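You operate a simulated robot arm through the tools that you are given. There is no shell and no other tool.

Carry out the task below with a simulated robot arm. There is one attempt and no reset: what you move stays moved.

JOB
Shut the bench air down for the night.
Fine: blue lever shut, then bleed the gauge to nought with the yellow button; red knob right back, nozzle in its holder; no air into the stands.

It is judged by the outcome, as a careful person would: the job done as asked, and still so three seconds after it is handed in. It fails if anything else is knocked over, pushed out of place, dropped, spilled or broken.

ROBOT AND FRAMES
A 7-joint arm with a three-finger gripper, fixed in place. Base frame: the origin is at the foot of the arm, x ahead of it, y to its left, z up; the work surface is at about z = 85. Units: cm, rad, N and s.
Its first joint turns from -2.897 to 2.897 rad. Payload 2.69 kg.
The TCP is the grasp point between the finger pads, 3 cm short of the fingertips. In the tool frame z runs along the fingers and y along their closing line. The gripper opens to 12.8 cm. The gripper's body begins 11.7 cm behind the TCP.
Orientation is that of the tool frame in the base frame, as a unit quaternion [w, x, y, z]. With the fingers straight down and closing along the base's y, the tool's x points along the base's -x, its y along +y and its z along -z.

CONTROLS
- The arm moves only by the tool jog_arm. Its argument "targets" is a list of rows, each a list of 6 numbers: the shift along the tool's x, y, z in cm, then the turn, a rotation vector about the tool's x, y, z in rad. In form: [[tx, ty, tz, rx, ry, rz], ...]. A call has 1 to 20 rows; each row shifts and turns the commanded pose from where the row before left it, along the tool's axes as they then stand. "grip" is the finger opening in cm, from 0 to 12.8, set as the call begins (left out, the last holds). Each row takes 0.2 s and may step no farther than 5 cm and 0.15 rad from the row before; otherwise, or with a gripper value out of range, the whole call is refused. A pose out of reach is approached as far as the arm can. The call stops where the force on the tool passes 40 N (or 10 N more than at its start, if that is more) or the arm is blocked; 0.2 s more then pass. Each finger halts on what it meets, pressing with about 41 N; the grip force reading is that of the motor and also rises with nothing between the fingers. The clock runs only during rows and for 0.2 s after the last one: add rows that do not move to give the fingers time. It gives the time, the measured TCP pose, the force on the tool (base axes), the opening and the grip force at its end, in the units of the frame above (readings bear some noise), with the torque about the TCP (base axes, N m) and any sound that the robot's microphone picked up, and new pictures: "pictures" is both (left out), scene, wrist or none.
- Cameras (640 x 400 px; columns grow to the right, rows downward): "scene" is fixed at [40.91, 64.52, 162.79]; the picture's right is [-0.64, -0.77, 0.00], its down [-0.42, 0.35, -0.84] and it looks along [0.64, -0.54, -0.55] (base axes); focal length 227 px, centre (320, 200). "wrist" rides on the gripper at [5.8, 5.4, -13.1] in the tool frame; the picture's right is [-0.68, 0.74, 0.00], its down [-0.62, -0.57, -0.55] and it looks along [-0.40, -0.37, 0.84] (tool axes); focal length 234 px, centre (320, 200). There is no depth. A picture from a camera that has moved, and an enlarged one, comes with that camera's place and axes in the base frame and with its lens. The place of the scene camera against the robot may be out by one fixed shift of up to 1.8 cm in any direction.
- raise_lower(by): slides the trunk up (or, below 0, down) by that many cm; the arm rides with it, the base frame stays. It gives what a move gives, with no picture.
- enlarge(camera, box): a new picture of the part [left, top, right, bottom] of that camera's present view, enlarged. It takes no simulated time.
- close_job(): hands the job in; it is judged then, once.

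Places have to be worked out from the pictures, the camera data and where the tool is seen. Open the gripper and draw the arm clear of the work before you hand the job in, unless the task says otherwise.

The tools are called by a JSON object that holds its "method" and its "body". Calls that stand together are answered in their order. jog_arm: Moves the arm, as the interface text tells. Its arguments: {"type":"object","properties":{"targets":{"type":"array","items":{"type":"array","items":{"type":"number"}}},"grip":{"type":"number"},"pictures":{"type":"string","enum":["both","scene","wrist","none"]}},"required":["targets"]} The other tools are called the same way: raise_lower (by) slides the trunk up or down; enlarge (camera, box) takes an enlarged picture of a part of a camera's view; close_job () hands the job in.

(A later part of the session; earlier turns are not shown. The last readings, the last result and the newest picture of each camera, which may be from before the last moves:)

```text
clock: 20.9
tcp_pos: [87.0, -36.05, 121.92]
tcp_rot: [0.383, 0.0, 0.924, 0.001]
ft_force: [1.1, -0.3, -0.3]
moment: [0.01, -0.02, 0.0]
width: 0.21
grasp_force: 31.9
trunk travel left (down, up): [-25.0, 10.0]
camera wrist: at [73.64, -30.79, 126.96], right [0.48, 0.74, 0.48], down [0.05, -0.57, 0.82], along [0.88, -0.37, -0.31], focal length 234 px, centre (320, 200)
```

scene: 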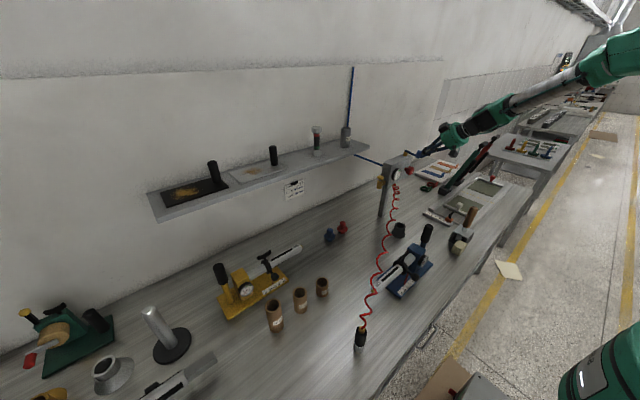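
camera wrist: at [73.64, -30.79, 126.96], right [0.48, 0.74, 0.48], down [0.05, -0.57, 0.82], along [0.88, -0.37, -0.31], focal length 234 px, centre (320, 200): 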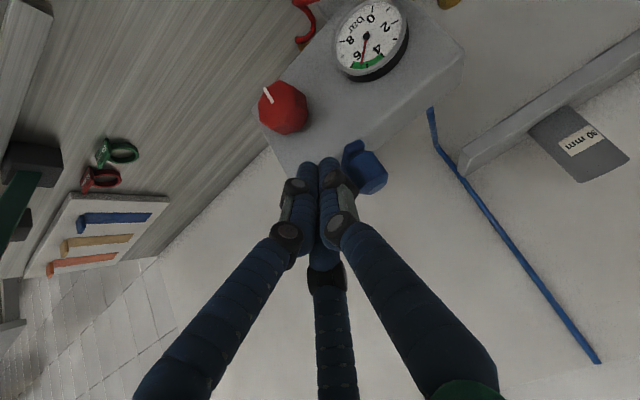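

The stub moves with the fingers at negligible force. I'll continue along the arc.

{"method": "jog_arm", "body": {"targets": [[-0.11, 0.42, 0.11, 0, 0, 0], [-0.12, 0.42, 0.12, 0, 0, 0], [-0.14, 0.42, 0.14, 0, 0, 0], [-0.18, 0.43, 0.18, 0, 0, 0], [-0.2, 0.43, 0.2, 0, 0, 0], [-0.22, 0.43, 0.22, 0, 0, 0], [-0.25, 0.4, 0.25, 0, 0, 0], [0, 0, 0, 0, 0, 0]], "pictures": "both"}}

{"method": "enlarge", "body": {"camera": "wrist", "box": [250, 80, 390, 220]}}

{"method": "enlarge", "body": {"camera": "scene", "box": [380, 110, 450, 180]}}

```text
clock: 22.7
tcp_pos: [88.63, -33.03, 121.86]
tcp_rot: [0.382, 0.0, 0.924, 0.0]
ft_force: [0.1, 0.1, -0.5]
moment: [0.0, 0.0, 0.03]
width: 0.21
grasp_force: 31.5
trunk travel left (down, up): [-25.0, 10.0]
camera wrist: at [75.34, -27.81, 126.92], right [0.48, 0.74, 0.48], down [0.05, -0.57, 0.82], along [0.88, -0.37, -0.31], focal length 234 px, centre (320, 200)
```

scene: 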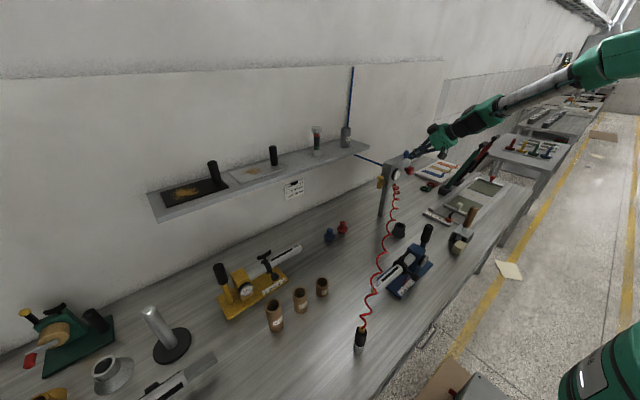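
wrist: 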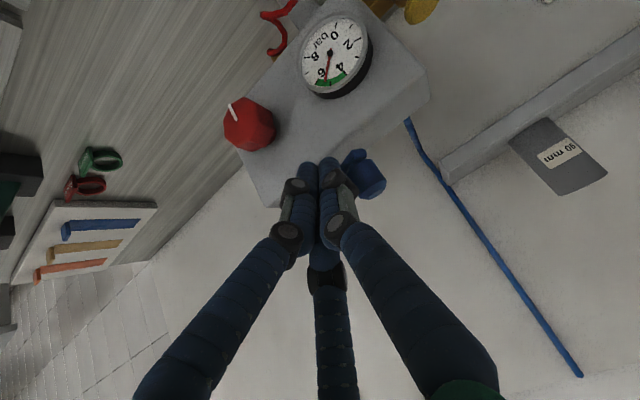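

```text
2.86 times, centred on (320, 150) of wrist
camera zoom: at [75.34, -27.81, 126.92], right [0.48, 0.74, 0.48], down [0.05, -0.57, 0.82], along [0.88, -0.37, -0.31], focal length 669 px, centre (320, 343)
```

zoom: 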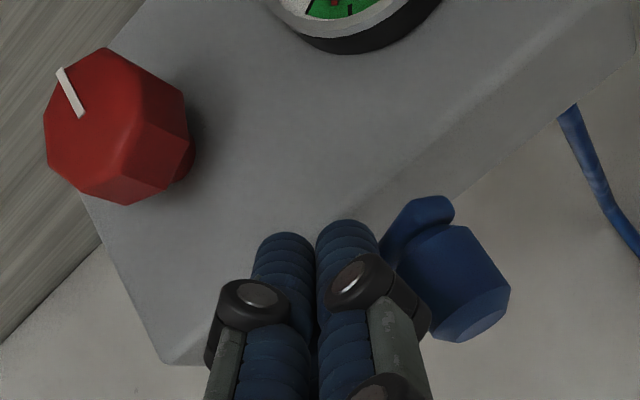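

```text
5.71 times, centred on (415, 145) of scene
camera zoom: at [40.91, 64.52, 162.79], right [-0.64, -0.77, 0.0], down [-0.42, 0.35, -0.84], along [0.64, -0.54, -0.55], focal length 1295 px, centre (-223, 514)
```

zoom: 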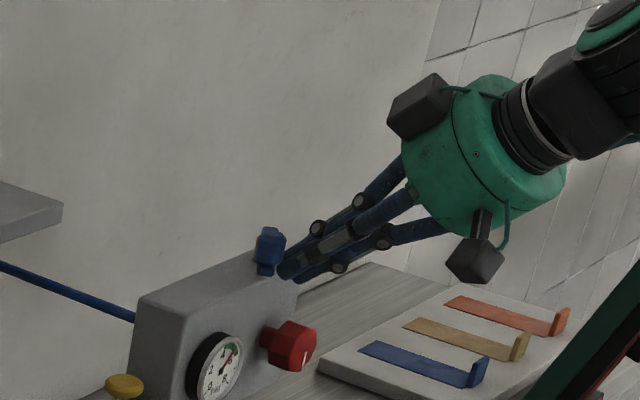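

The lever is nearly across now, with the stub at about (93.5, -30.9). I'll step behind the stub and push +x to its end stop.

{"method": "jog_arm", "body": {"targets": [[0.5, 0, -0.5, 0, 0, 0], [0.3, 0.8, -0.3, 0, 0, 0], [0, 1.0, 0, 0, 0, 0], [-0.5, 0, 0.5, 0, 0, 0], [-0.4, 0, 0.4, 0, 0, 0], [-0.3, 0, 0.3, 0, 0, 0], [-0.3, 0, 0.3, 0, 0, 0], [-0.3, 0, 0.3, 0, 0, 0], [0, 0, 0, 0, 0, 0]], "pictures": "both"}}

{"method": "enlarge", "body": {"camera": "wrist", "box": [250, 80, 390, 220]}}

{"method": "enlarge", "body": {"camera": "scene", "box": [380, 110, 450, 180]}}

```text
clock: 24.7
tcp_pos: [90.16, -31.43, 121.85]
tcp_rot: [0.382, 0.001, 0.924, 0.0]
ft_force: [0.8, -0.2, 1.1]
moment: [0.02, 0.04, -0.02]
width: 0.23
grasp_force: 31.5
trunk travel left (down, up): [-25.0, 10.0]
camera wrist: at [76.76, -26.05, 126.92], right [0.48, 0.74, 0.48], down [0.05, -0.57, 0.82], along [0.88, -0.37, -0.31], focal length 234 px, centre (320, 200)
```

scene: 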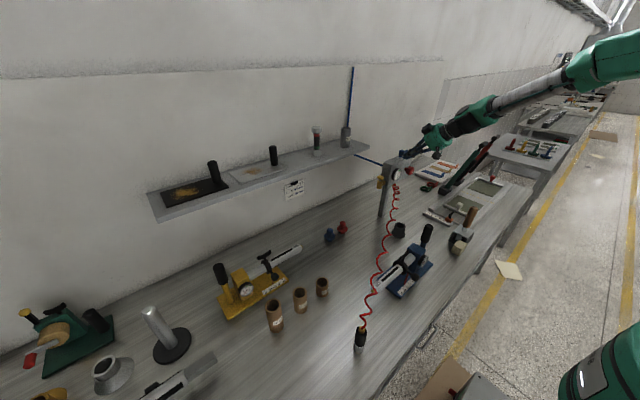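
wrist: 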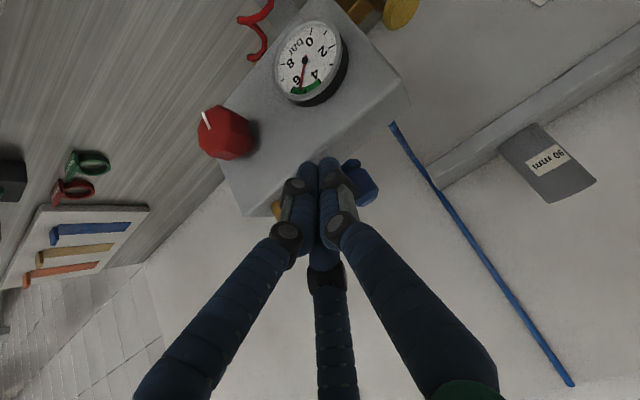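

```text
2.86 times, centred on (320, 150) of wrist
camera zoom: at [76.76, -26.05, 126.92], right [0.48, 0.74, 0.48], down [0.05, -0.57, 0.82], along [0.88, -0.37, -0.31], focal length 669 px, centre (320, 343)
```

zoom: 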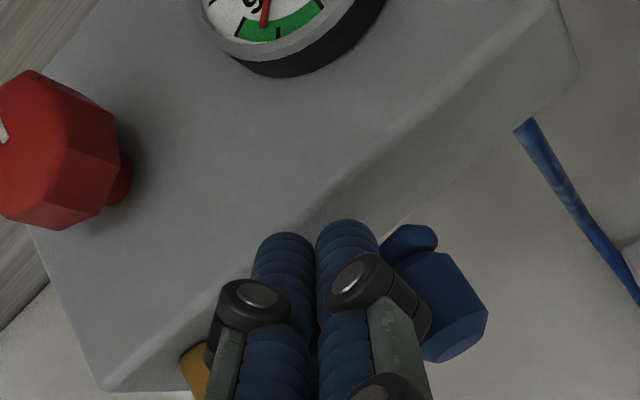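

```text
5.71 times, centred on (415, 145) of scene
camera zoom: at [40.91, 64.52, 162.79], right [-0.64, -0.77, 0.0], down [-0.42, 0.35, -0.84], along [0.64, -0.54, -0.55], focal length 1295 px, centre (-223, 514)
```

zoom: 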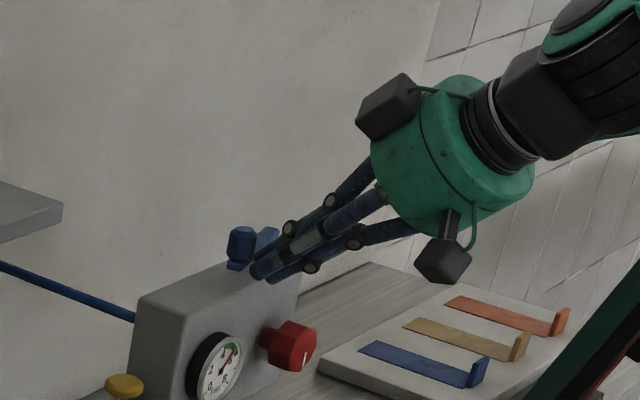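

The lever now lies across the box. I'll keep pushing gently in +x until the stop is felt.

{"method": "jog_arm", "body": {"targets": [[-0.2, 0, 0.2, 0, 0, 0], [-0.2, 0, 0.2, 0, 0, 0], [-0.2, 0, 0.2, 0, 0, 0], [-0.2, 0, 0.2, 0, 0, 0], [-0.2, 0, 0.2, 0, 0, 0], [0, 0, 0, 0, 0, 0]], "pictures": "wrist"}}

{"method": "enlarge", "body": {"camera": "scene", "box": [380, 110, 450, 180]}}

```text
clock: 26.1
tcp_pos: [91.57, -31.3, 121.79]
tcp_rot: [0.383, 0.001, 0.924, 0.0]
ft_force: [-0.9, 0.4, 1.9]
moment: [0.01, -0.03, 0.02]
width: 0.22
grasp_force: 31.8
trunk travel left (down, up): [-25.0, 10.0]
camera wrist: at [78.17, -26.1, 126.95], right [0.48, 0.74, 0.48], down [0.05, -0.57, 0.82], along [0.88, -0.37, -0.31], focal length 234 px, centre (320, 200)
```

wrist: 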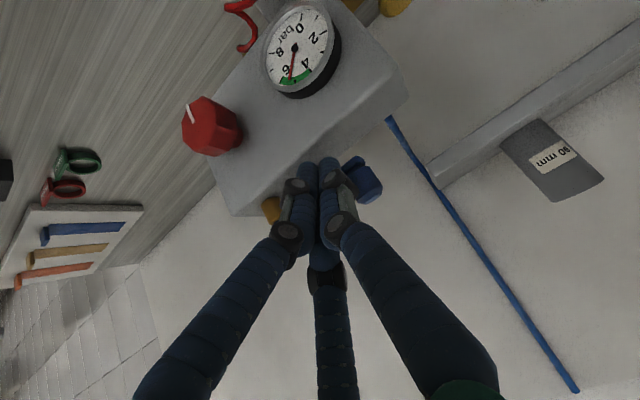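

```text
5.71 times, centred on (415, 145) of scene
camera zoom: at [40.91, 64.52, 162.79], right [-0.64, -0.77, 0.0], down [-0.42, 0.35, -0.84], along [0.64, -0.54, -0.55], focal length 1295 px, centre (-223, 514)
```

zoom: 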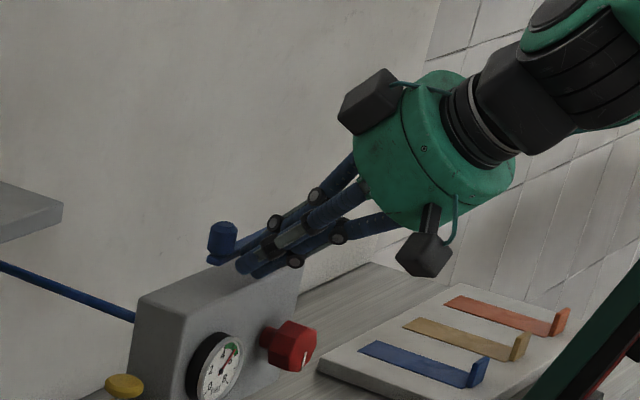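

By the scene view the lever now points almost exactly along +y, across the pipe. I'll nudge a little more to feel for the end stop.

{"method": "jog_arm", "body": {"targets": [[-0.14, 0, 0.14, 0, 0, 0], [-0.14, 0, 0.14, 0, 0, 0], [-0.14, 0, 0.14, 0, 0, 0], [0, 0, 0, 0, 0, 0]], "pictures": "wrist"}}

{"method": "enlarge", "body": {"camera": "wrist", "box": [250, 80, 390, 220]}}

{"method": "enlarge", "body": {"camera": "scene", "box": [380, 110, 450, 180]}}

```text
clock: 27.1
tcp_pos: [92.04, -31.47, 121.97]
tcp_rot: [0.383, 0.0, 0.924, 0.0]
ft_force: [-7.1, -1.4, 2.8]
moment: [-0.05, -0.04, -0.1]
width: 0.21
grasp_force: 31.6
trunk travel left (down, up): [-25.0, 10.0]
camera wrist: at [78.65, -26.05, 127.01], right [0.48, 0.74, 0.48], down [0.05, -0.57, 0.82], along [0.88, -0.37, -0.31], focal length 234 px, centre (320, 200)
```

wrist: 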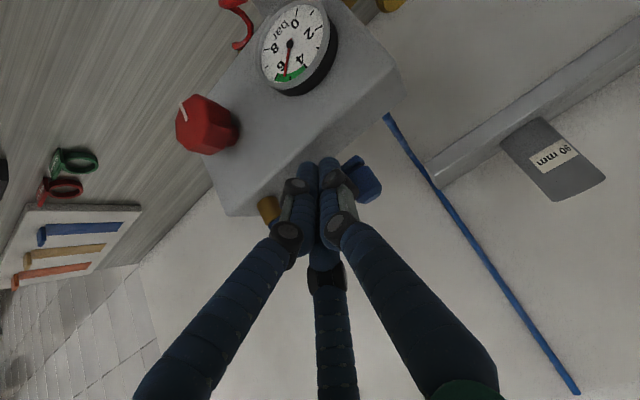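

```text
2.86 times, centred on (320, 150) of wrist
camera zoom: at [78.65, -26.05, 127.01], right [0.48, 0.74, 0.48], down [0.05, -0.57, 0.82], along [0.88, -0.37, -0.31], focal length 669 px, centre (320, 343)
```

zoom: 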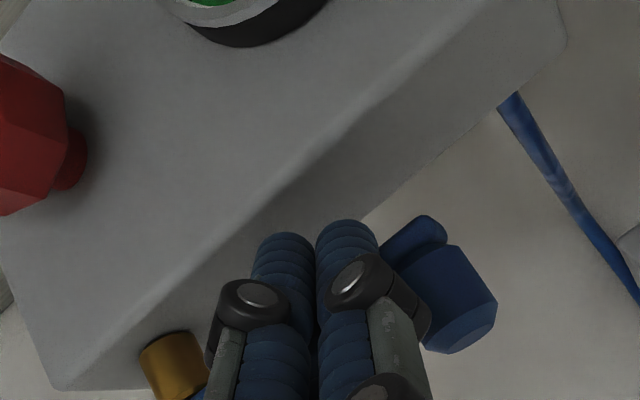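

```text
5.71 times, centred on (415, 145) of scene
camera zoom: at [40.91, 64.52, 162.79], right [-0.64, -0.77, 0.0], down [-0.42, 0.35, -0.84], along [0.64, -0.54, -0.55], focal length 1295 px, centre (-223, 514)
```

zoom: 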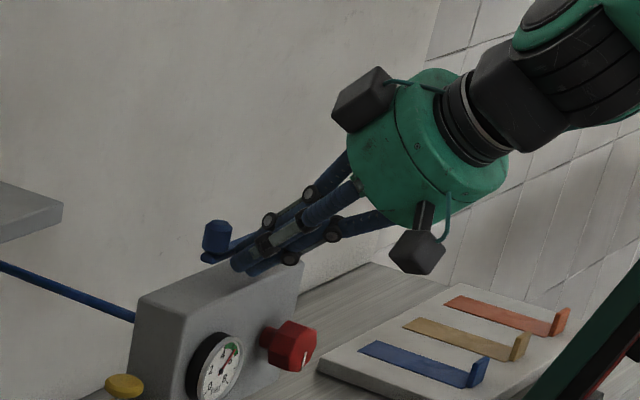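

Force is building at about 7 N, which suggests the stop. One more small push will confirm it.

{"method": "jog_arm", "body": {"targets": [[-0.14, 0, 0.14, 0, 0, 0], [-0.14, 0, 0.14, 0, 0, 0], [0, 0, 0, 0, 0, 0]], "pictures": "none"}}

{"method": "enlarge", "body": {"camera": "scene", "box": [380, 110, 450, 180]}}

```text
clock: 27.9
tcp_pos: [92.33, -31.39, 122.26]
tcp_rot: [0.383, 0.001, 0.924, -0.001]
ft_force: [-26.6, 2.2, 13.4]
moment: [-0.22, -0.03, -0.25]
width: 0.21
grasp_force: 31.9
trunk travel left (down, up): [-25.0, 10.0]
```

```text
5.71 times, centred on (415, 145) of scene
camera zoom: at [40.91, 64.52, 162.79], right [-0.64, -0.77, 0.0], down [-0.42, 0.35, -0.84], along [0.64, -0.54, -0.55], focal length 1295 px, centre (-223, 514)
```

zoom: 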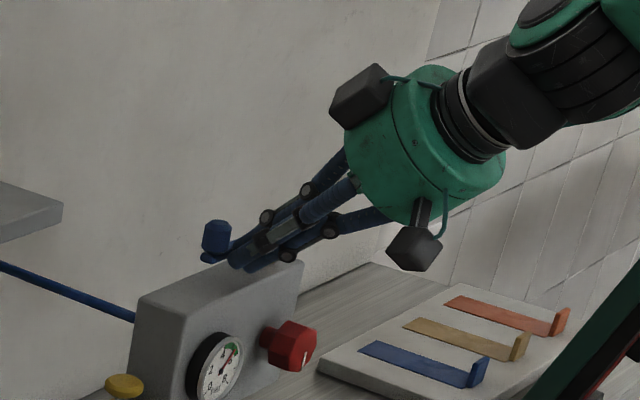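

The lever is hard against its stop at 26 N, so the valve is shut. The yellow button cap is at about (95.6, -19.5, 111.2). I'll back away and position the closed fingertips above it.

{"method": "jog_arm", "body": {"targets": [[0, 0, -2, 0, 0, 0], [0, 0, -4, 0, 0, 0], [0, 4, 0, 0, 0, 0], [0, 4, 0, 0, 0, 0], [0, 3.9, 0, 0, 0, 0], [1.7, 0, 4, 0, 0, 0], [1.7, 0, 4, 0, 0, 0], [0, 0, 1.5, 0, 0, 0], [0, 0, 0, 0, 0, 0]], "pictures": "both"}}

{"method": "enlarge", "body": {"camera": "wrist", "box": [240, 80, 440, 240]}}

{"method": "enlarge", "body": {"camera": "scene", "box": [360, 130, 430, 200]}}

```text
clock: 29.9
tcp_pos: [92.69, -19.36, 117.04]
tcp_rot: [0.383, 0.0, 0.924, 0.0]
ft_force: [0.0, -0.5, -1.0]
moment: [-0.03, 0.01, 0.0]
width: 0.24
grasp_force: 31.5
trunk travel left (down, up): [-25.0, 10.0]
camera wrist: at [79.33, -14.11, 121.99], right [0.48, 0.74, 0.48], down [0.05, -0.57, 0.82], along [0.88, -0.37, -0.31], focal length 234 px, centre (320, 200)
```

scene: 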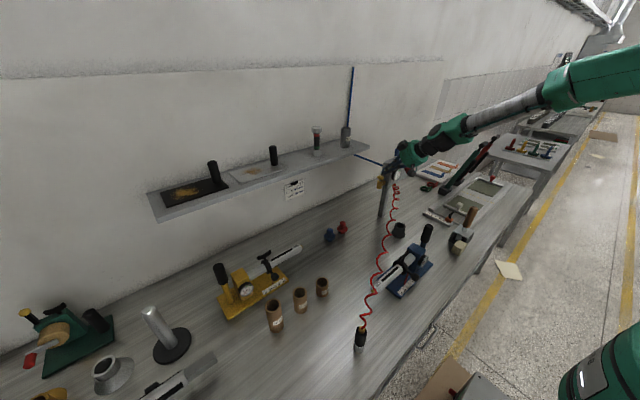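
wrist: 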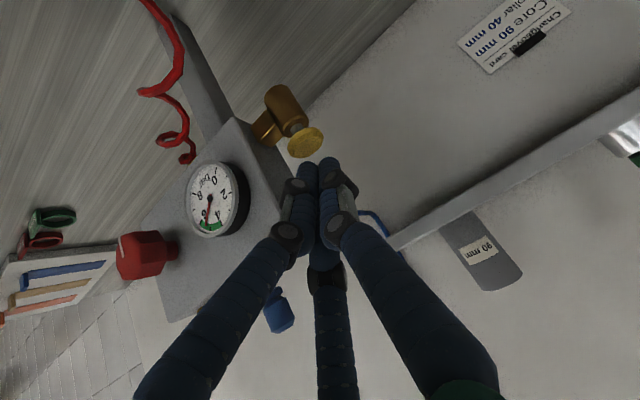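

```text
2.50 times, centred on (340, 160) of wrist
camera zoom: at [79.33, -14.11, 121.99], right [0.48, 0.74, 0.48], down [0.05, -0.57, 0.82], along [0.88, -0.37, -0.31], focal length 585 px, centre (270, 300)
```

zoom: 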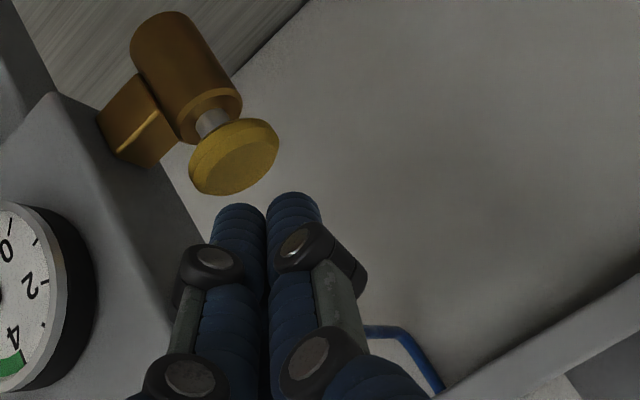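

```text
5.71 times, centred on (395, 165) of scene
camera zoom: at [40.91, 64.52, 162.79], right [-0.64, -0.77, 0.0], down [-0.42, 0.35, -0.84], along [0.64, -0.54, -0.55], focal length 1295 px, centre (-109, 400)
```

zoom: 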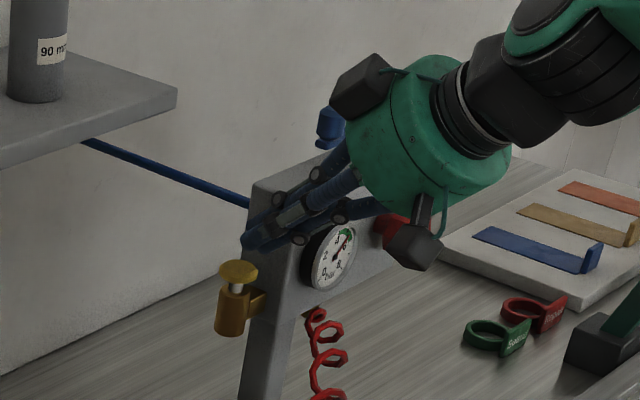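

The gauge is in the wrist view, and the cap sits at about (96, -19.6, 111.2). I'll move forward 1.2 cm, then lower gently toward contact.

{"method": "jog_arm", "body": {"targets": [[-0.85, -0.1, 0.85, 0, 0, 0], [0.42, 0, 0.42, 0, 0, 0], [0.42, 0, 0.42, 0, 0, 0], [0.35, 0, 0.35, 0, 0, 0], [0.28, 0, 0.28, 0, 0, 0], [0, 0, 0, 0, 0, 0]], "pictures": "both"}}

{"method": "enlarge", "body": {"camera": "wrist", "box": [240, 60, 440, 220]}}

{"method": "enlarge", "body": {"camera": "scene", "box": [360, 130, 430, 200]}}

```text
clock: 31.3
tcp_pos: [93.91, -19.65, 114.93]
tcp_rot: [0.383, 0.0, 0.924, -0.001]
ft_force: [0.1, -1.6, 3.7]
moment: [-0.05, -0.06, -0.03]
width: 0.22
grasp_force: 31.6
trunk travel left (down, up): [-25.0, 10.0]
camera wrist: at [80.55, -14.32, 119.97], right [0.48, 0.74, 0.48], down [0.05, -0.57, 0.82], along [0.88, -0.37, -0.31], focal length 234 px, centre (320, 200)
```

scene: 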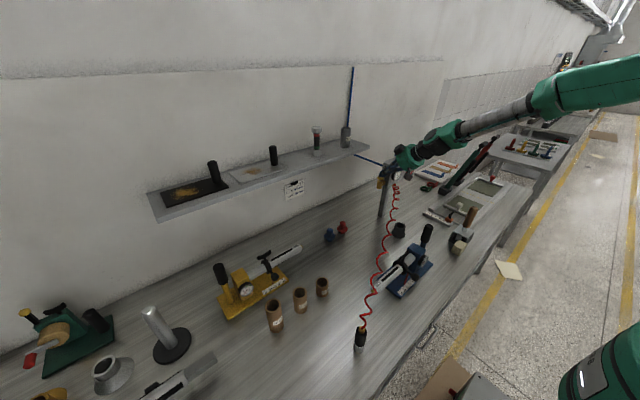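
wrist: 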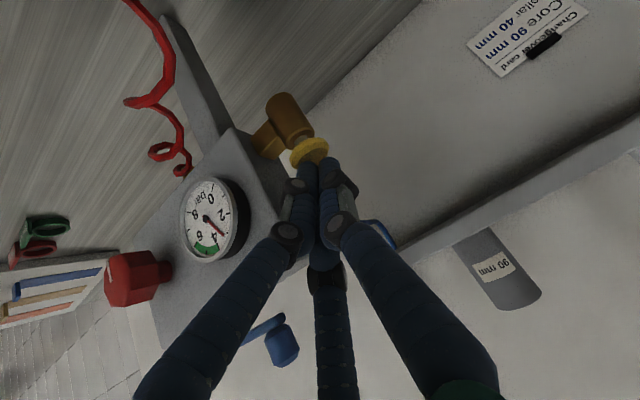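

```text
2.50 times, centred on (340, 140) of wrist
camera zoom: at [80.55, -14.32, 119.97], right [0.48, 0.74, 0.48], down [0.05, -0.57, 0.82], along [0.88, -0.37, -0.31], focal length 585 px, centre (270, 350)
```

zoom: 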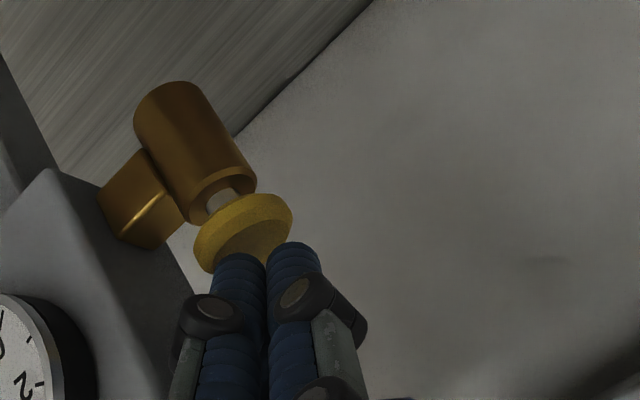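

```text
5.71 times, centred on (395, 165) of scene
camera zoom: at [40.91, 64.52, 162.79], right [-0.64, -0.77, 0.0], down [-0.42, 0.35, -0.84], along [0.64, -0.54, -0.55], focal length 1295 px, centre (-109, 400)
```

zoom: 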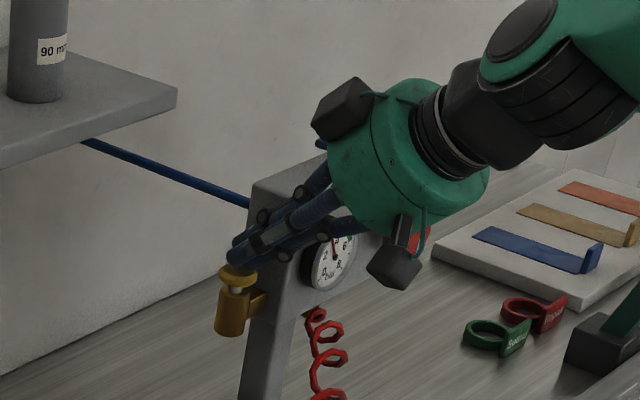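

There is light contact of 3.7 N and the gauge needle has already started to fall. I'll press slightly more and hold.

{"method": "jog_arm", "body": {"targets": [[0.2, 0, 0.2, 0, 0, 0], [0.1, 0, 0.1, 0, 0, 0], [0, 0, 0, 0, 0, 0], [0, 0, 0, 0, 0, 0], [0, 0, 0, 0, 0, 0], [0, 0, 0, 0, 0, 0], [0, 0, 0, 0, 0, 0], [0, 0, 0, 0, 0, 0], [0, 0, 0, 0, 0, 0], [0, 0, 0, 0, 0, 0]], "pictures": "wrist"}}

{"method": "enlarge", "body": {"camera": "wrist", "box": [160, 160, 260, 280]}}

```text
clock: 33.5
tcp_pos: [94.0, -19.64, 114.52]
tcp_rot: [0.383, -0.001, 0.924, 0.0]
ft_force: [4.2, -0.3, 12.9]
moment: [-0.09, -0.23, 0.06]
width: 0.2
grasp_force: 31.8
trunk travel left (down, up): [-25.0, 10.0]
camera wrist: at [80.54, -14.31, 119.58], right [0.48, 0.74, 0.48], down [0.05, -0.57, 0.82], along [0.88, -0.37, -0.3], focal length 234 px, centre (320, 200)
```

wrist: 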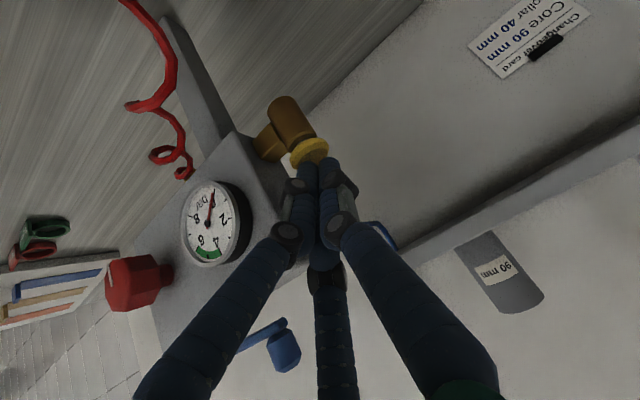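

```text
3.33 times, centred on (210, 220) of wrist
camera zoom: at [80.54, -14.31, 119.58], right [0.48, 0.74, 0.48], down [0.05, -0.57, 0.82], along [0.88, -0.37, -0.3], focal length 781 px, centre (687, 133)
```

zoom: 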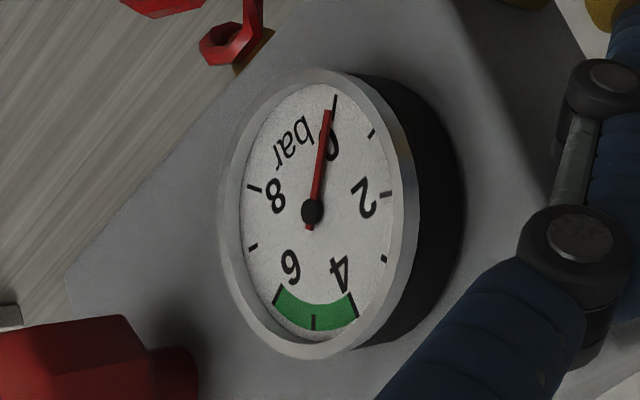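

The needle is at the 0 mark. I'll hold a little longer, then release straight up and check that it stays at nought.

{"method": "jog_arm", "body": {"targets": [[0, 0, 0, 0, 0, 0], [0, 0, 0, 0, 0, 0], [0, 0, 0, 0, 0, 0], [0, 0, 0, 0, 0, 0], [0, 0, 0, 0, 0, 0], [0, 0, 0, 0, 0, 0], [-0.7, 0, -0.7, 0, 0, 0], [-0.7, 0, -0.7, 0, 0, 0], [-1.4, 0, -1.4, 0, 0, 0], [-0.7, 0, -3, 0, 0, 0], [0, 0, 0, 0, 0, 0], [0, 0, 0, 0, 0, 0], [0, 0, 0, 0, 0, 0], [0, 0, 0, 0, 0, 0], [0, 0, 0, 0, 0, 0]], "pictures": "both"}}

{"method": "enlarge", "body": {"camera": "wrist", "box": [140, 120, 340, 280]}}

{"method": "enlarge", "body": {"camera": "scene", "box": [360, 130, 430, 200]}}

```text
clock: 36.7
tcp_pos: [92.23, -19.71, 120.99]
tcp_rot: [0.382, 0.0, 0.924, 0.0]
ft_force: [-0.3, -0.2, 0.0]
moment: [0.03, 0.0, -0.01]
width: 0.22
grasp_force: 31.3
trunk travel left (down, up): [-25.0, 10.0]
camera wrist: at [78.86, -14.3, 126.02], right [0.48, 0.74, 0.48], down [0.05, -0.57, 0.82], along [0.88, -0.37, -0.31], focal length 234 px, centre (320, 200)
```

scene: 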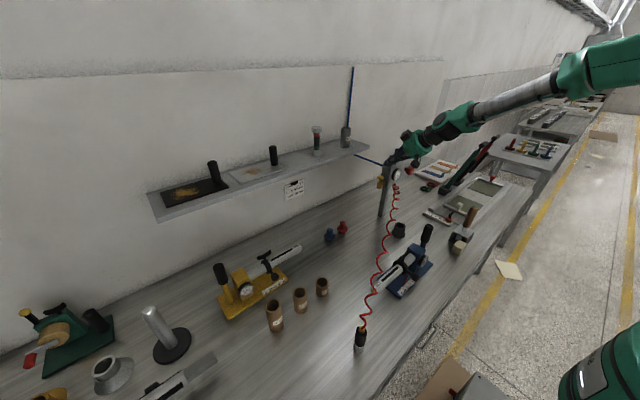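
wrist: 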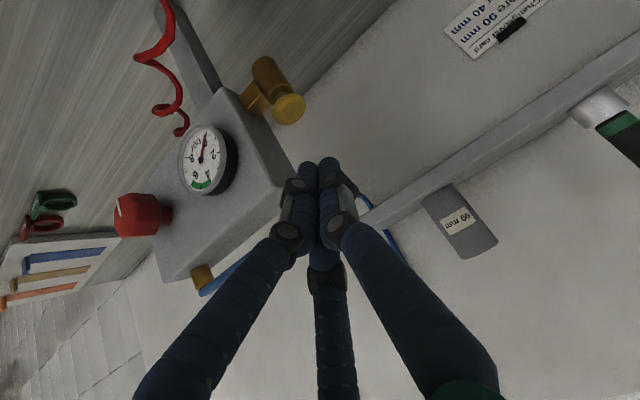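

```text
2.50 times, centred on (240, 200) of wrist
camera zoom: at [78.86, -14.3, 126.02], right [0.48, 0.74, 0.48], down [0.05, -0.57, 0.82], along [0.88, -0.37, -0.31], focal length 585 px, centre (520, 200)
```

zoom: 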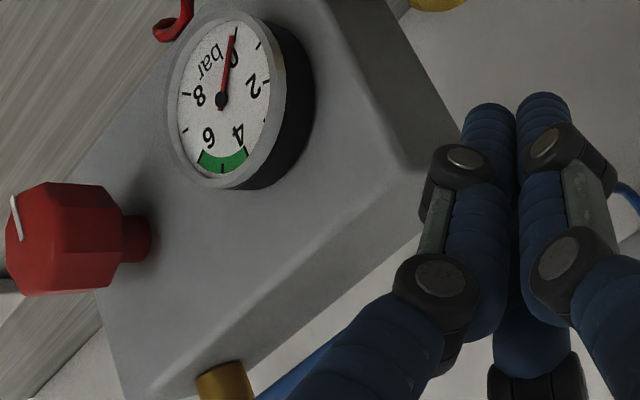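

```text
5.71 times, centred on (395, 165) of scene
camera zoom: at [40.91, 64.52, 162.79], right [-0.64, -0.77, 0.0], down [-0.42, 0.35, -0.84], along [0.64, -0.54, -0.55], focal length 1295 px, centre (-109, 400)
```

zoom: 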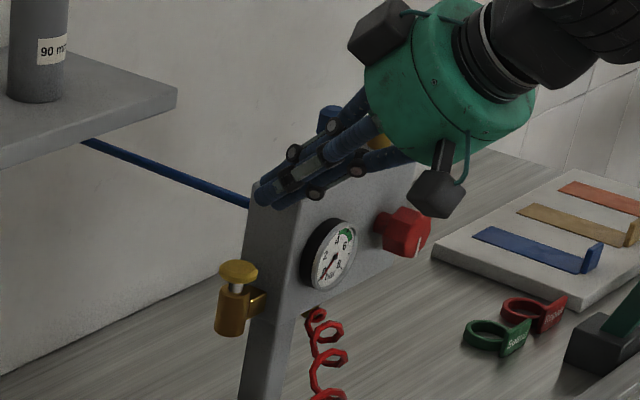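

The gauge holds at 0 with the button released. Next is the red knob, at about (89.9, -36, 112.2), facing the robot. I'll back away, level the tool to point along +x, and line up in front of the knob with the fingers open.

{"method": "jog_arm", "body": {"targets": [[0, 0, -4, 0, 0, 0], [0, 0, -4, 0, 0, 0], [0, 0, -4, 0, 0, 0], [0, -2.7, 0, 0, -0.131, 0], [0, -2.7, 0, 0, -0.131, 0], [0, -2.7, 0, 0, -0.131, 0], [0, -2.7, 0, 0, -0.131, 0], [0, -2.7, 0, 0, -0.131, 0], [0, -2.8, 0, 0, -0.131, 0], [0, 0, 0, 0, 0, 0]], "grip": 7.5, "pictures": "wrist"}}

```text
clock: 38.9
tcp_pos: [83.69, -35.97, 129.45]
tcp_rot: [0.707, 0.0, 0.707, 0.0]
ft_force: [0.7, 0.3, -1.5]
moment: [0.0, -0.09, 0.06]
width: 7.49
grasp_force: 0.1
trunk travel left (down, up): [-25.0, 10.0]
camera wrist: at [70.64, -30.71, 123.44], right [0.0, 0.74, 0.68], down [-0.55, -0.57, 0.61], along [0.84, -0.37, 0.41], focal length 234 px, centre (320, 200)
```

wrist: 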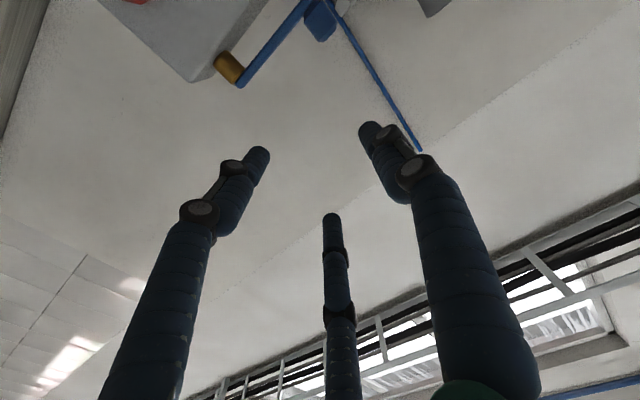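

The tool is level. I'll roll it +1.5 rad so the camera looks down from above-left and there is plenty of anticlockwise travel, then lower in front of the knob.

{"method": "jog_arm", "body": {"targets": [[0, 0, -1, 0, 0, 0.15], [0, 0, -1, 0, 0, 0.15], [0, 0, -1, 0, 0, 0.15], [0, 0, -1, 0, 0, 0.15], [0, 0, -1, 0, 0, 0.15], [0, 0, 0, 0, 0, 0.15], [0, 0, 0, 0, 0, 0.15], [0, 0, 0, 0, 0, 0.15], [0, 0, 0, 0, 0, 0.15], [0, 0, 0, 0, 0, 0.15], [0, 0, 0, 0, 0, 0.0708], [0, -4, 0, 0, 0, 0], [0, -4, 0, 0, 0, 0], [0, -4, 0, 0, 0, 0], [0, -4, 0, 0, 0, 0], [0, -1.2, 0, 0, 0, 0], [0, 0, 0, 0, 0, 0]], "grip": 7.5, "pictures": "both"}}

{"method": "enlarge", "body": {"camera": "wrist", "box": [200, 60, 440, 220]}}

{"method": "enlarge", "body": {"camera": "scene", "box": [360, 120, 450, 210]}}

```text
clock: 42.5
tcp_pos: [78.82, -35.93, 112.26]
tcp_rot: [0.5, 0.499, 0.501, 0.5]
ft_force: [0.1, 0.5, -0.4]
moment: [-0.03, 0.0, -0.01]
width: 7.51
grasp_force: 0.0
trunk travel left (down, up): [-25.0, 10.0]
camera wrist: at [65.65, -30.13, 117.57], right [0.0, -0.68, 0.74], down [-0.55, -0.62, -0.57], along [0.84, -0.4, -0.37], focal length 234 px, centre (320, 200)
```

scene: 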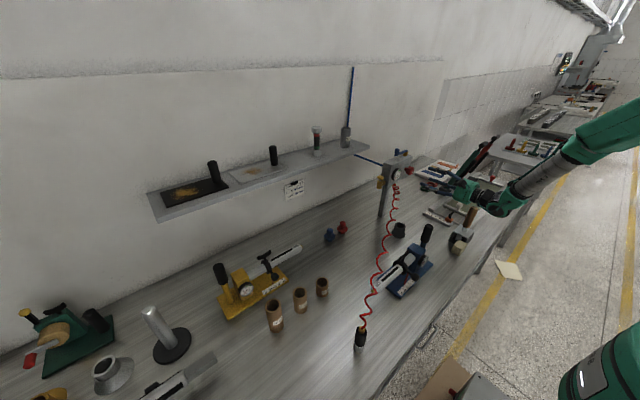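
wrist: 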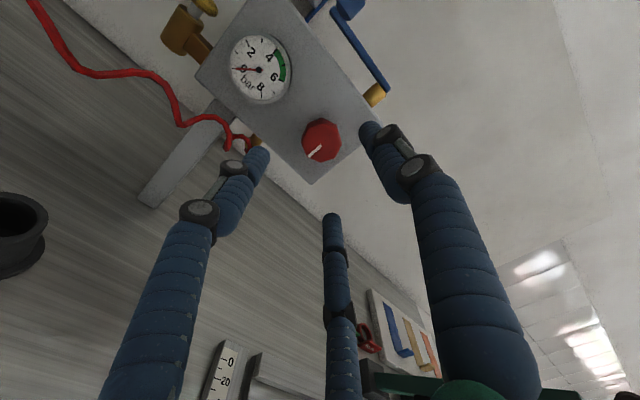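

```text
2.50 times, centred on (320, 140) of wrist
camera zoom: at [65.65, -30.13, 117.57], right [0.0, -0.68, 0.74], down [-0.55, -0.62, -0.57], along [0.84, -0.4, -0.37], focal length 585 px, centre (320, 350)
```

zoom: 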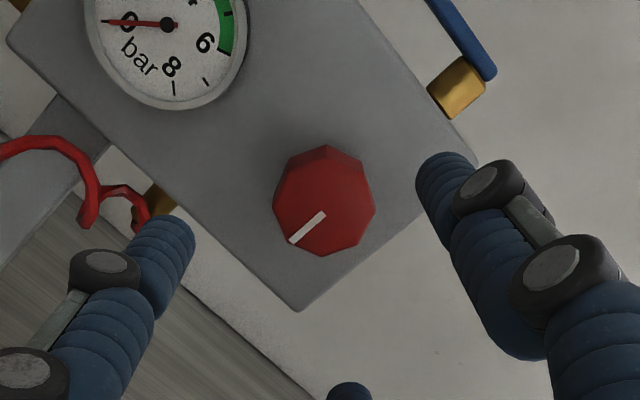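

```text
4.44 times, centred on (405, 165) of scene
camera zoom: at [40.91, 64.52, 162.79], right [-0.64, -0.77, 0.0], down [-0.42, 0.35, -0.84], along [0.64, -0.54, -0.55], focal length 1007 px, centre (-58, 356)
```

zoom: 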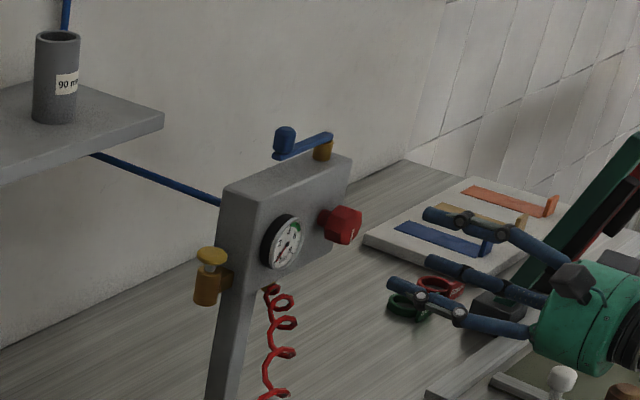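

The view is clear: the gauge is at 0, the knob's white mark points straight down, and the knob centre is about 0.3 cm to the right of my axis. I'll correct that and advance so the tips straddle the knob without reaching the gauge or box.

{"method": "jog_arm", "body": {"targets": [[-0.3, 0.1, 2.5, 0, 0, 0], [0, 0, 2.5, 0, 0, 0], [0, 0, 2, 0, 0, 0], [0, 0, 2, 0, 0, 0], [0, 0, 0, 0, 0, 0]], "grip": 7.5, "pictures": "both"}}

{"method": "enlarge", "body": {"camera": "wrist", "box": [200, 80, 440, 240]}}

{"method": "enlarge", "body": {"camera": "scene", "box": [370, 130, 440, 200]}}

```text
clock: 43.7
tcp_pos: [87.84, -36.26, 112.35]
tcp_rot: [0.5, 0.5, 0.5, 0.5]
ft_force: [0.3, -0.3, -0.2]
moment: [0.01, -0.01, -0.03]
width: 7.47
grasp_force: 0.2
trunk travel left (down, up): [-25.0, 10.0]
camera wrist: at [74.7, -30.47, 117.68], right [0.0, -0.68, 0.74], down [-0.55, -0.62, -0.57], along [0.84, -0.4, -0.37], focal length 234 px, centre (320, 200)
```

scene: 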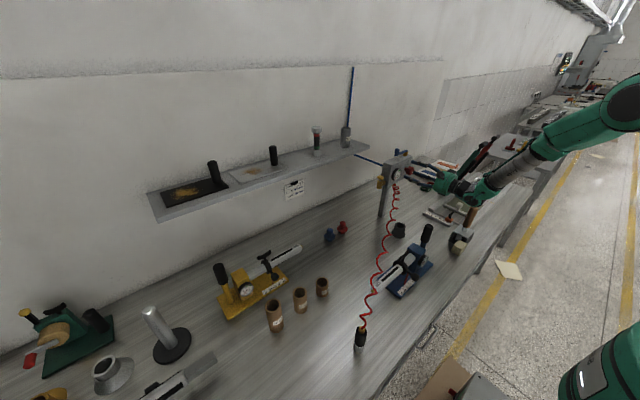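
wrist: 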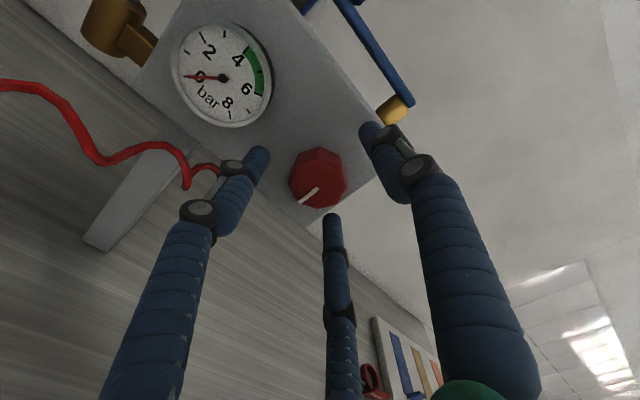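

```text
2.50 times, centred on (320, 160) of wrist
camera zoom: at [74.7, -30.47, 117.68], right [0.0, -0.68, 0.74], down [-0.55, -0.62, -0.57], along [0.84, -0.4, -0.37], focal length 585 px, centre (320, 300)
```

zoom: 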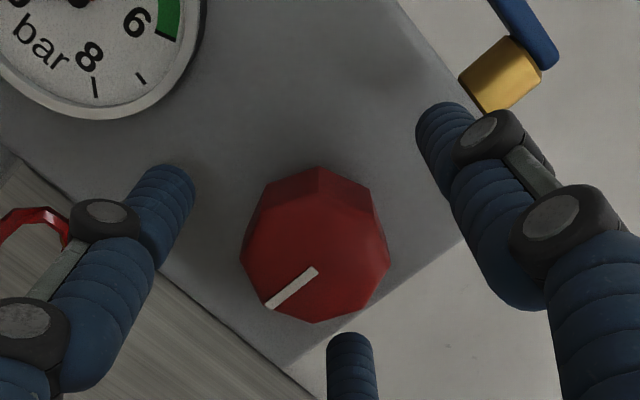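

```text
5.71 times, centred on (405, 165) of scene
camera zoom: at [40.91, 64.52, 162.79], right [-0.64, -0.77, 0.0], down [-0.42, 0.35, -0.84], along [0.64, -0.54, -0.55], focal length 1295 px, centre (-166, 400)
```

zoom: 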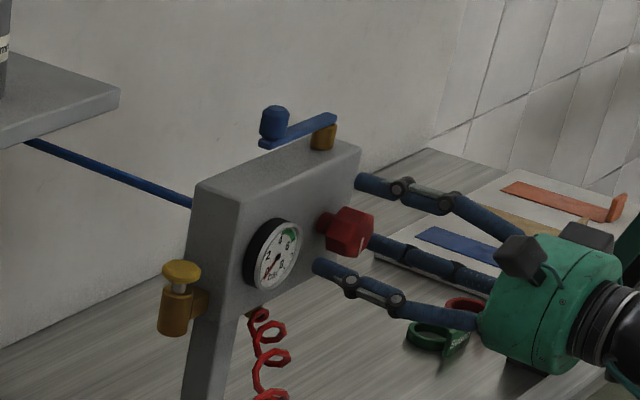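

The knob's front face is about 1 cm past the TCP and centred between the fingers. I'll advance 0.4 cm more and close on it.

{"method": "jog_arm", "body": {"targets": [[0, 0, 0.4, 0, 0, 0], [0, 0, 0, 0, 0, 0], [0, 0, 0, 0, 0, 0], [0, 0, 0, 0, 0, 0]], "grip": 2.5, "pictures": "wrist"}}

{"method": "enlarge", "body": {"camera": "wrist", "box": [200, 80, 440, 240]}}

```text
clock: 44.7
tcp_pos: [88.13, -36.4, 112.32]
tcp_rot: [0.499, 0.501, 0.499, 0.501]
ft_force: [-11.3, -22.2, -13.8]
moment: [0.02, 0.49, -0.93]
width: 4.33
grasp_force: 13.9
trunk travel left (down, up): [-25.0, 10.0]
camera wrist: at [75.01, -30.65, 117.57], right [0.0, -0.68, 0.74], down [-0.55, -0.61, -0.57], along [0.83, -0.41, -0.37], focal length 234 px, centre (320, 200)
```

wrist: 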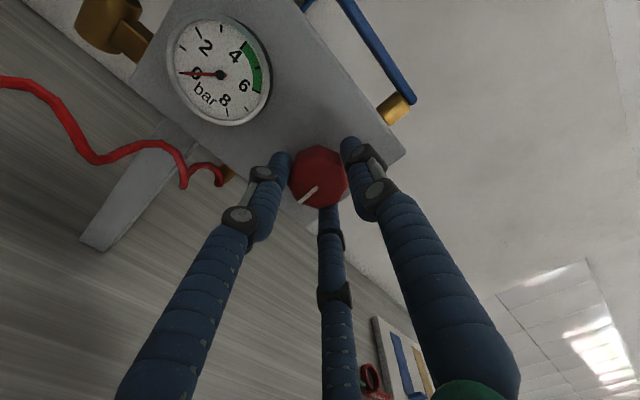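

```text
2.50 times, centred on (320, 160) of wrist
camera zoom: at [75.01, -30.65, 117.57], right [0.0, -0.68, 0.74], down [-0.55, -0.61, -0.57], along [0.83, -0.41, -0.37], focal length 585 px, centre (320, 300)
```

zoom: 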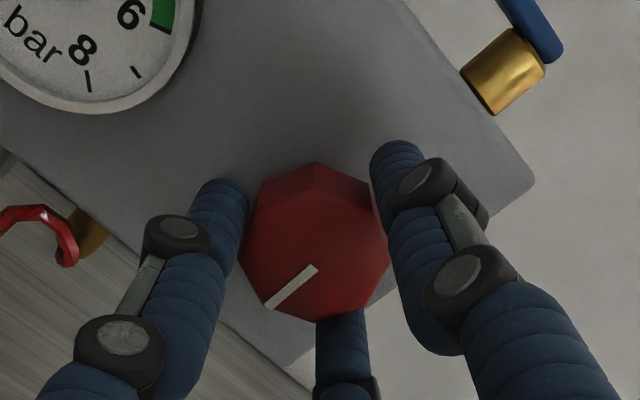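

The knob is gripped at 4.3 cm, with some sideways load. I'll ease 0.25 cm toward -y and start turning anticlockwise (seen from the front).

{"method": "jog_arm", "body": {"targets": [[-0.25, 0, 0, 0, 0, 0], [0, 0, 0, 0, 0, -0.08], [0, 0, 0, 0, 0, -0.08], [0, 0, 0, 0, 0, -0.08], [0, 0, 0, 0, 0, -0.08], [0, 0, 0, 0, 0, 0]], "grip": 2.5, "pictures": "wrist"}}

{"method": "enlarge", "body": {"camera": "wrist", "box": [200, 80, 440, 240]}}

```text
clock: 46.1
tcp_pos: [88.13, -36.35, 112.21]
tcp_rot: [0.573, 0.414, 0.574, 0.414]
ft_force: [-10.6, 5.4, -16.5]
moment: [0.04, 0.52, 0.27]
width: 4.35
grasp_force: 13.3
trunk travel left (down, up): [-25.0, 10.0]
camera wrist: at [75.04, -29.23, 115.47], right [0.0, -0.41, 0.91], down [-0.55, -0.76, -0.34], along [0.84, -0.5, -0.23], focal length 234 px, centre (320, 200)
```

wrist: 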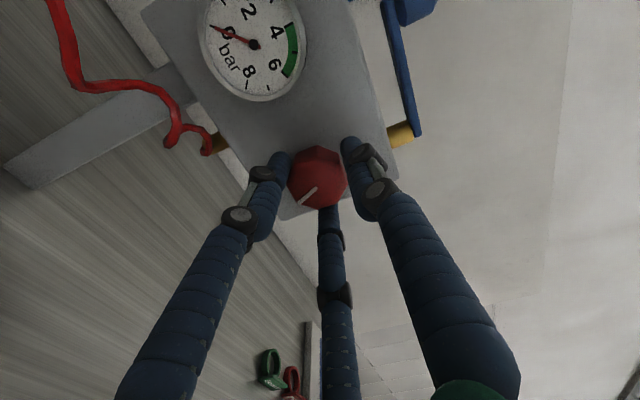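

```text
2.50 times, centred on (320, 160) of wrist
camera zoom: at [75.04, -29.23, 115.47], right [0.0, -0.41, 0.91], down [-0.55, -0.76, -0.34], along [0.84, -0.5, -0.23], focal length 585 px, centre (320, 300)
```

zoom: 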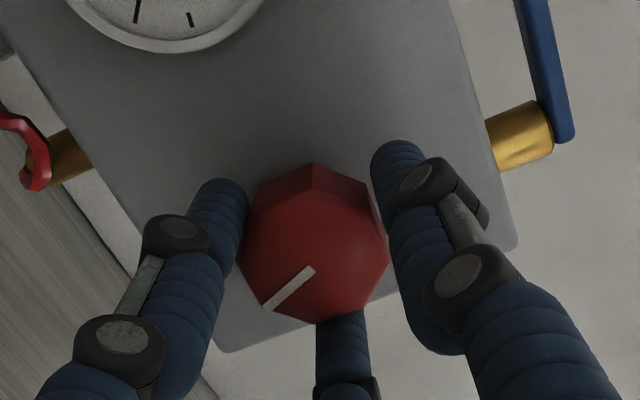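

The knob turns with the fingers, and the view confirms it is anticlockwise. I'll continue.

{"method": "jog_arm", "body": {"targets": [[0, 0, 0, 0, 0, -0.1], [0, 0, 0, 0, 0, -0.1], [0, 0, 0, 0, 0, -0.1], [0, 0, 0, 0, 0, -0.1], [0, 0, 0, 0, 0, -0.1], [0, 0, 0, 0, 0, -0.1], [0, 0, 0, 0, 0, -0.1], [0, 0, 0, 0, 0, -0.1], [0, 0, 0, 0, 0, 0]], "grip": 2.5, "pictures": "wrist"}}

{"method": "enlarge", "body": {"camera": "wrist", "box": [200, 80, 440, 240]}}

```text
clock: 48.1
tcp_pos: [88.12, -36.56, 112.23]
tcp_rot: [0.688, 0.159, 0.69, 0.157]
ft_force: [-6.3, -0.7, -28.4]
moment: [-0.04, 0.98, -0.14]
width: 4.44
grasp_force: 14.7
trunk travel left (down, up): [-25.0, 10.0]
camera wrist: at [75.08, -29.22, 109.24], right [0.0, 0.37, 0.93], down [-0.55, -0.78, 0.31], along [0.84, -0.51, 0.2], focal length 234 px, centre (320, 200)
```

wrist: 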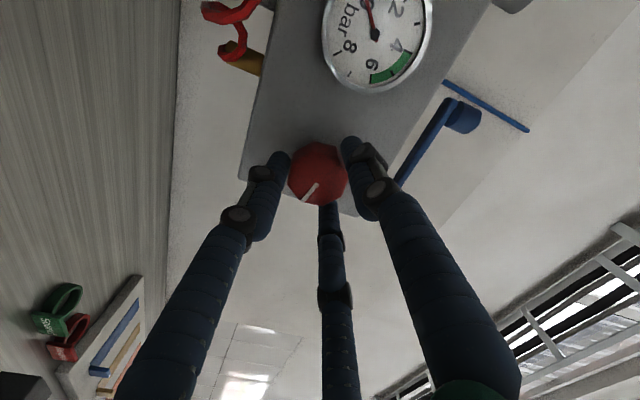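

```text
2.50 times, centred on (320, 160) of wrist
camera zoom: at [75.08, -29.22, 109.24], right [0.0, 0.37, 0.93], down [-0.55, -0.78, 0.31], along [0.84, -0.51, 0.2], focal length 585 px, centre (320, 300)
```

zoom: 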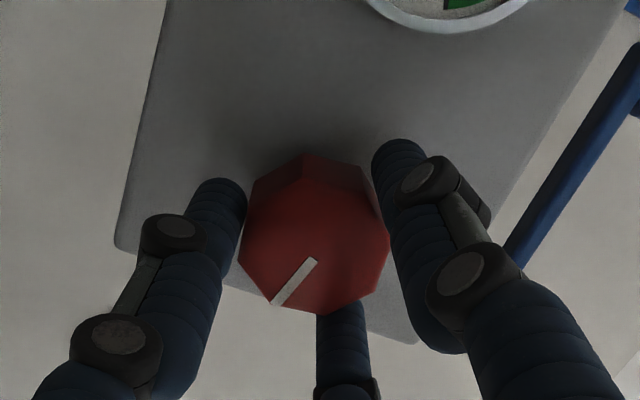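

It's turning well. There is a 28 N downward side load, so I'll shift down 0.2 cm and keep turning.

{"method": "jog_arm", "body": {"targets": [[0.18, -0.09, 0, 0, 0, 0], [0, 0, 0, 0, 0, -0.1], [0, 0, 0, 0, 0, -0.1], [0, 0, 0, 0, 0, -0.1], [0, 0, 0, 0, 0, -0.1], [0, 0, 0, 0, 0, -0.1], [0, 0, 0, 0, 0, -0.1], [0, 0, 0, 0, 0, 0]], "grip": 2.5, "pictures": "wrist"}}

{"method": "enlarge", "body": {"camera": "wrist", "box": [200, 80, 440, 240]}}

```text
clock: 49.9
tcp_pos: [88.1, -36.54, 112.02]
tcp_rot: [0.704, -0.052, 0.706, -0.054]
ft_force: [-5.2, -2.4, -29.5]
moment: [0.03, 0.77, 0.04]
width: 4.07
grasp_force: 44.7
trunk travel left (down, up): [-25.0, 10.0]
camera wrist: at [75.09, -32.11, 105.41], right [0.0, 0.83, 0.56], down [-0.55, -0.47, 0.69], along [0.84, -0.31, 0.45], focal length 234 px, centre (320, 200)
```

wrist: 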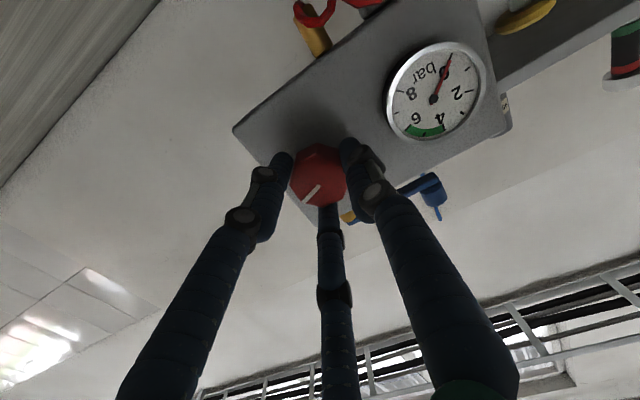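

```text
2.50 times, centred on (320, 160) of wrist
camera zoom: at [75.09, -32.11, 105.41], right [0.0, 0.83, 0.56], down [-0.55, -0.47, 0.69], along [0.84, -0.31, 0.45], focal length 585 px, centre (320, 300)
```

zoom: 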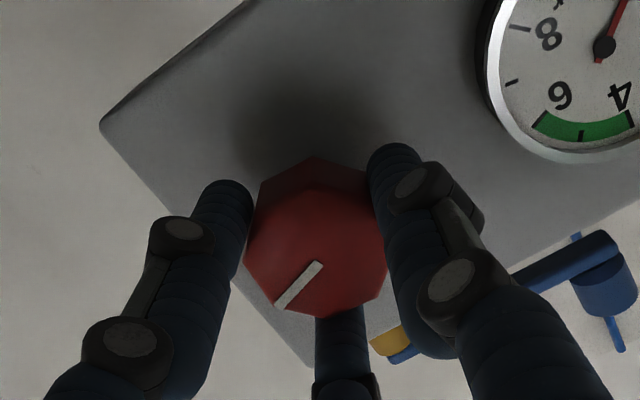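

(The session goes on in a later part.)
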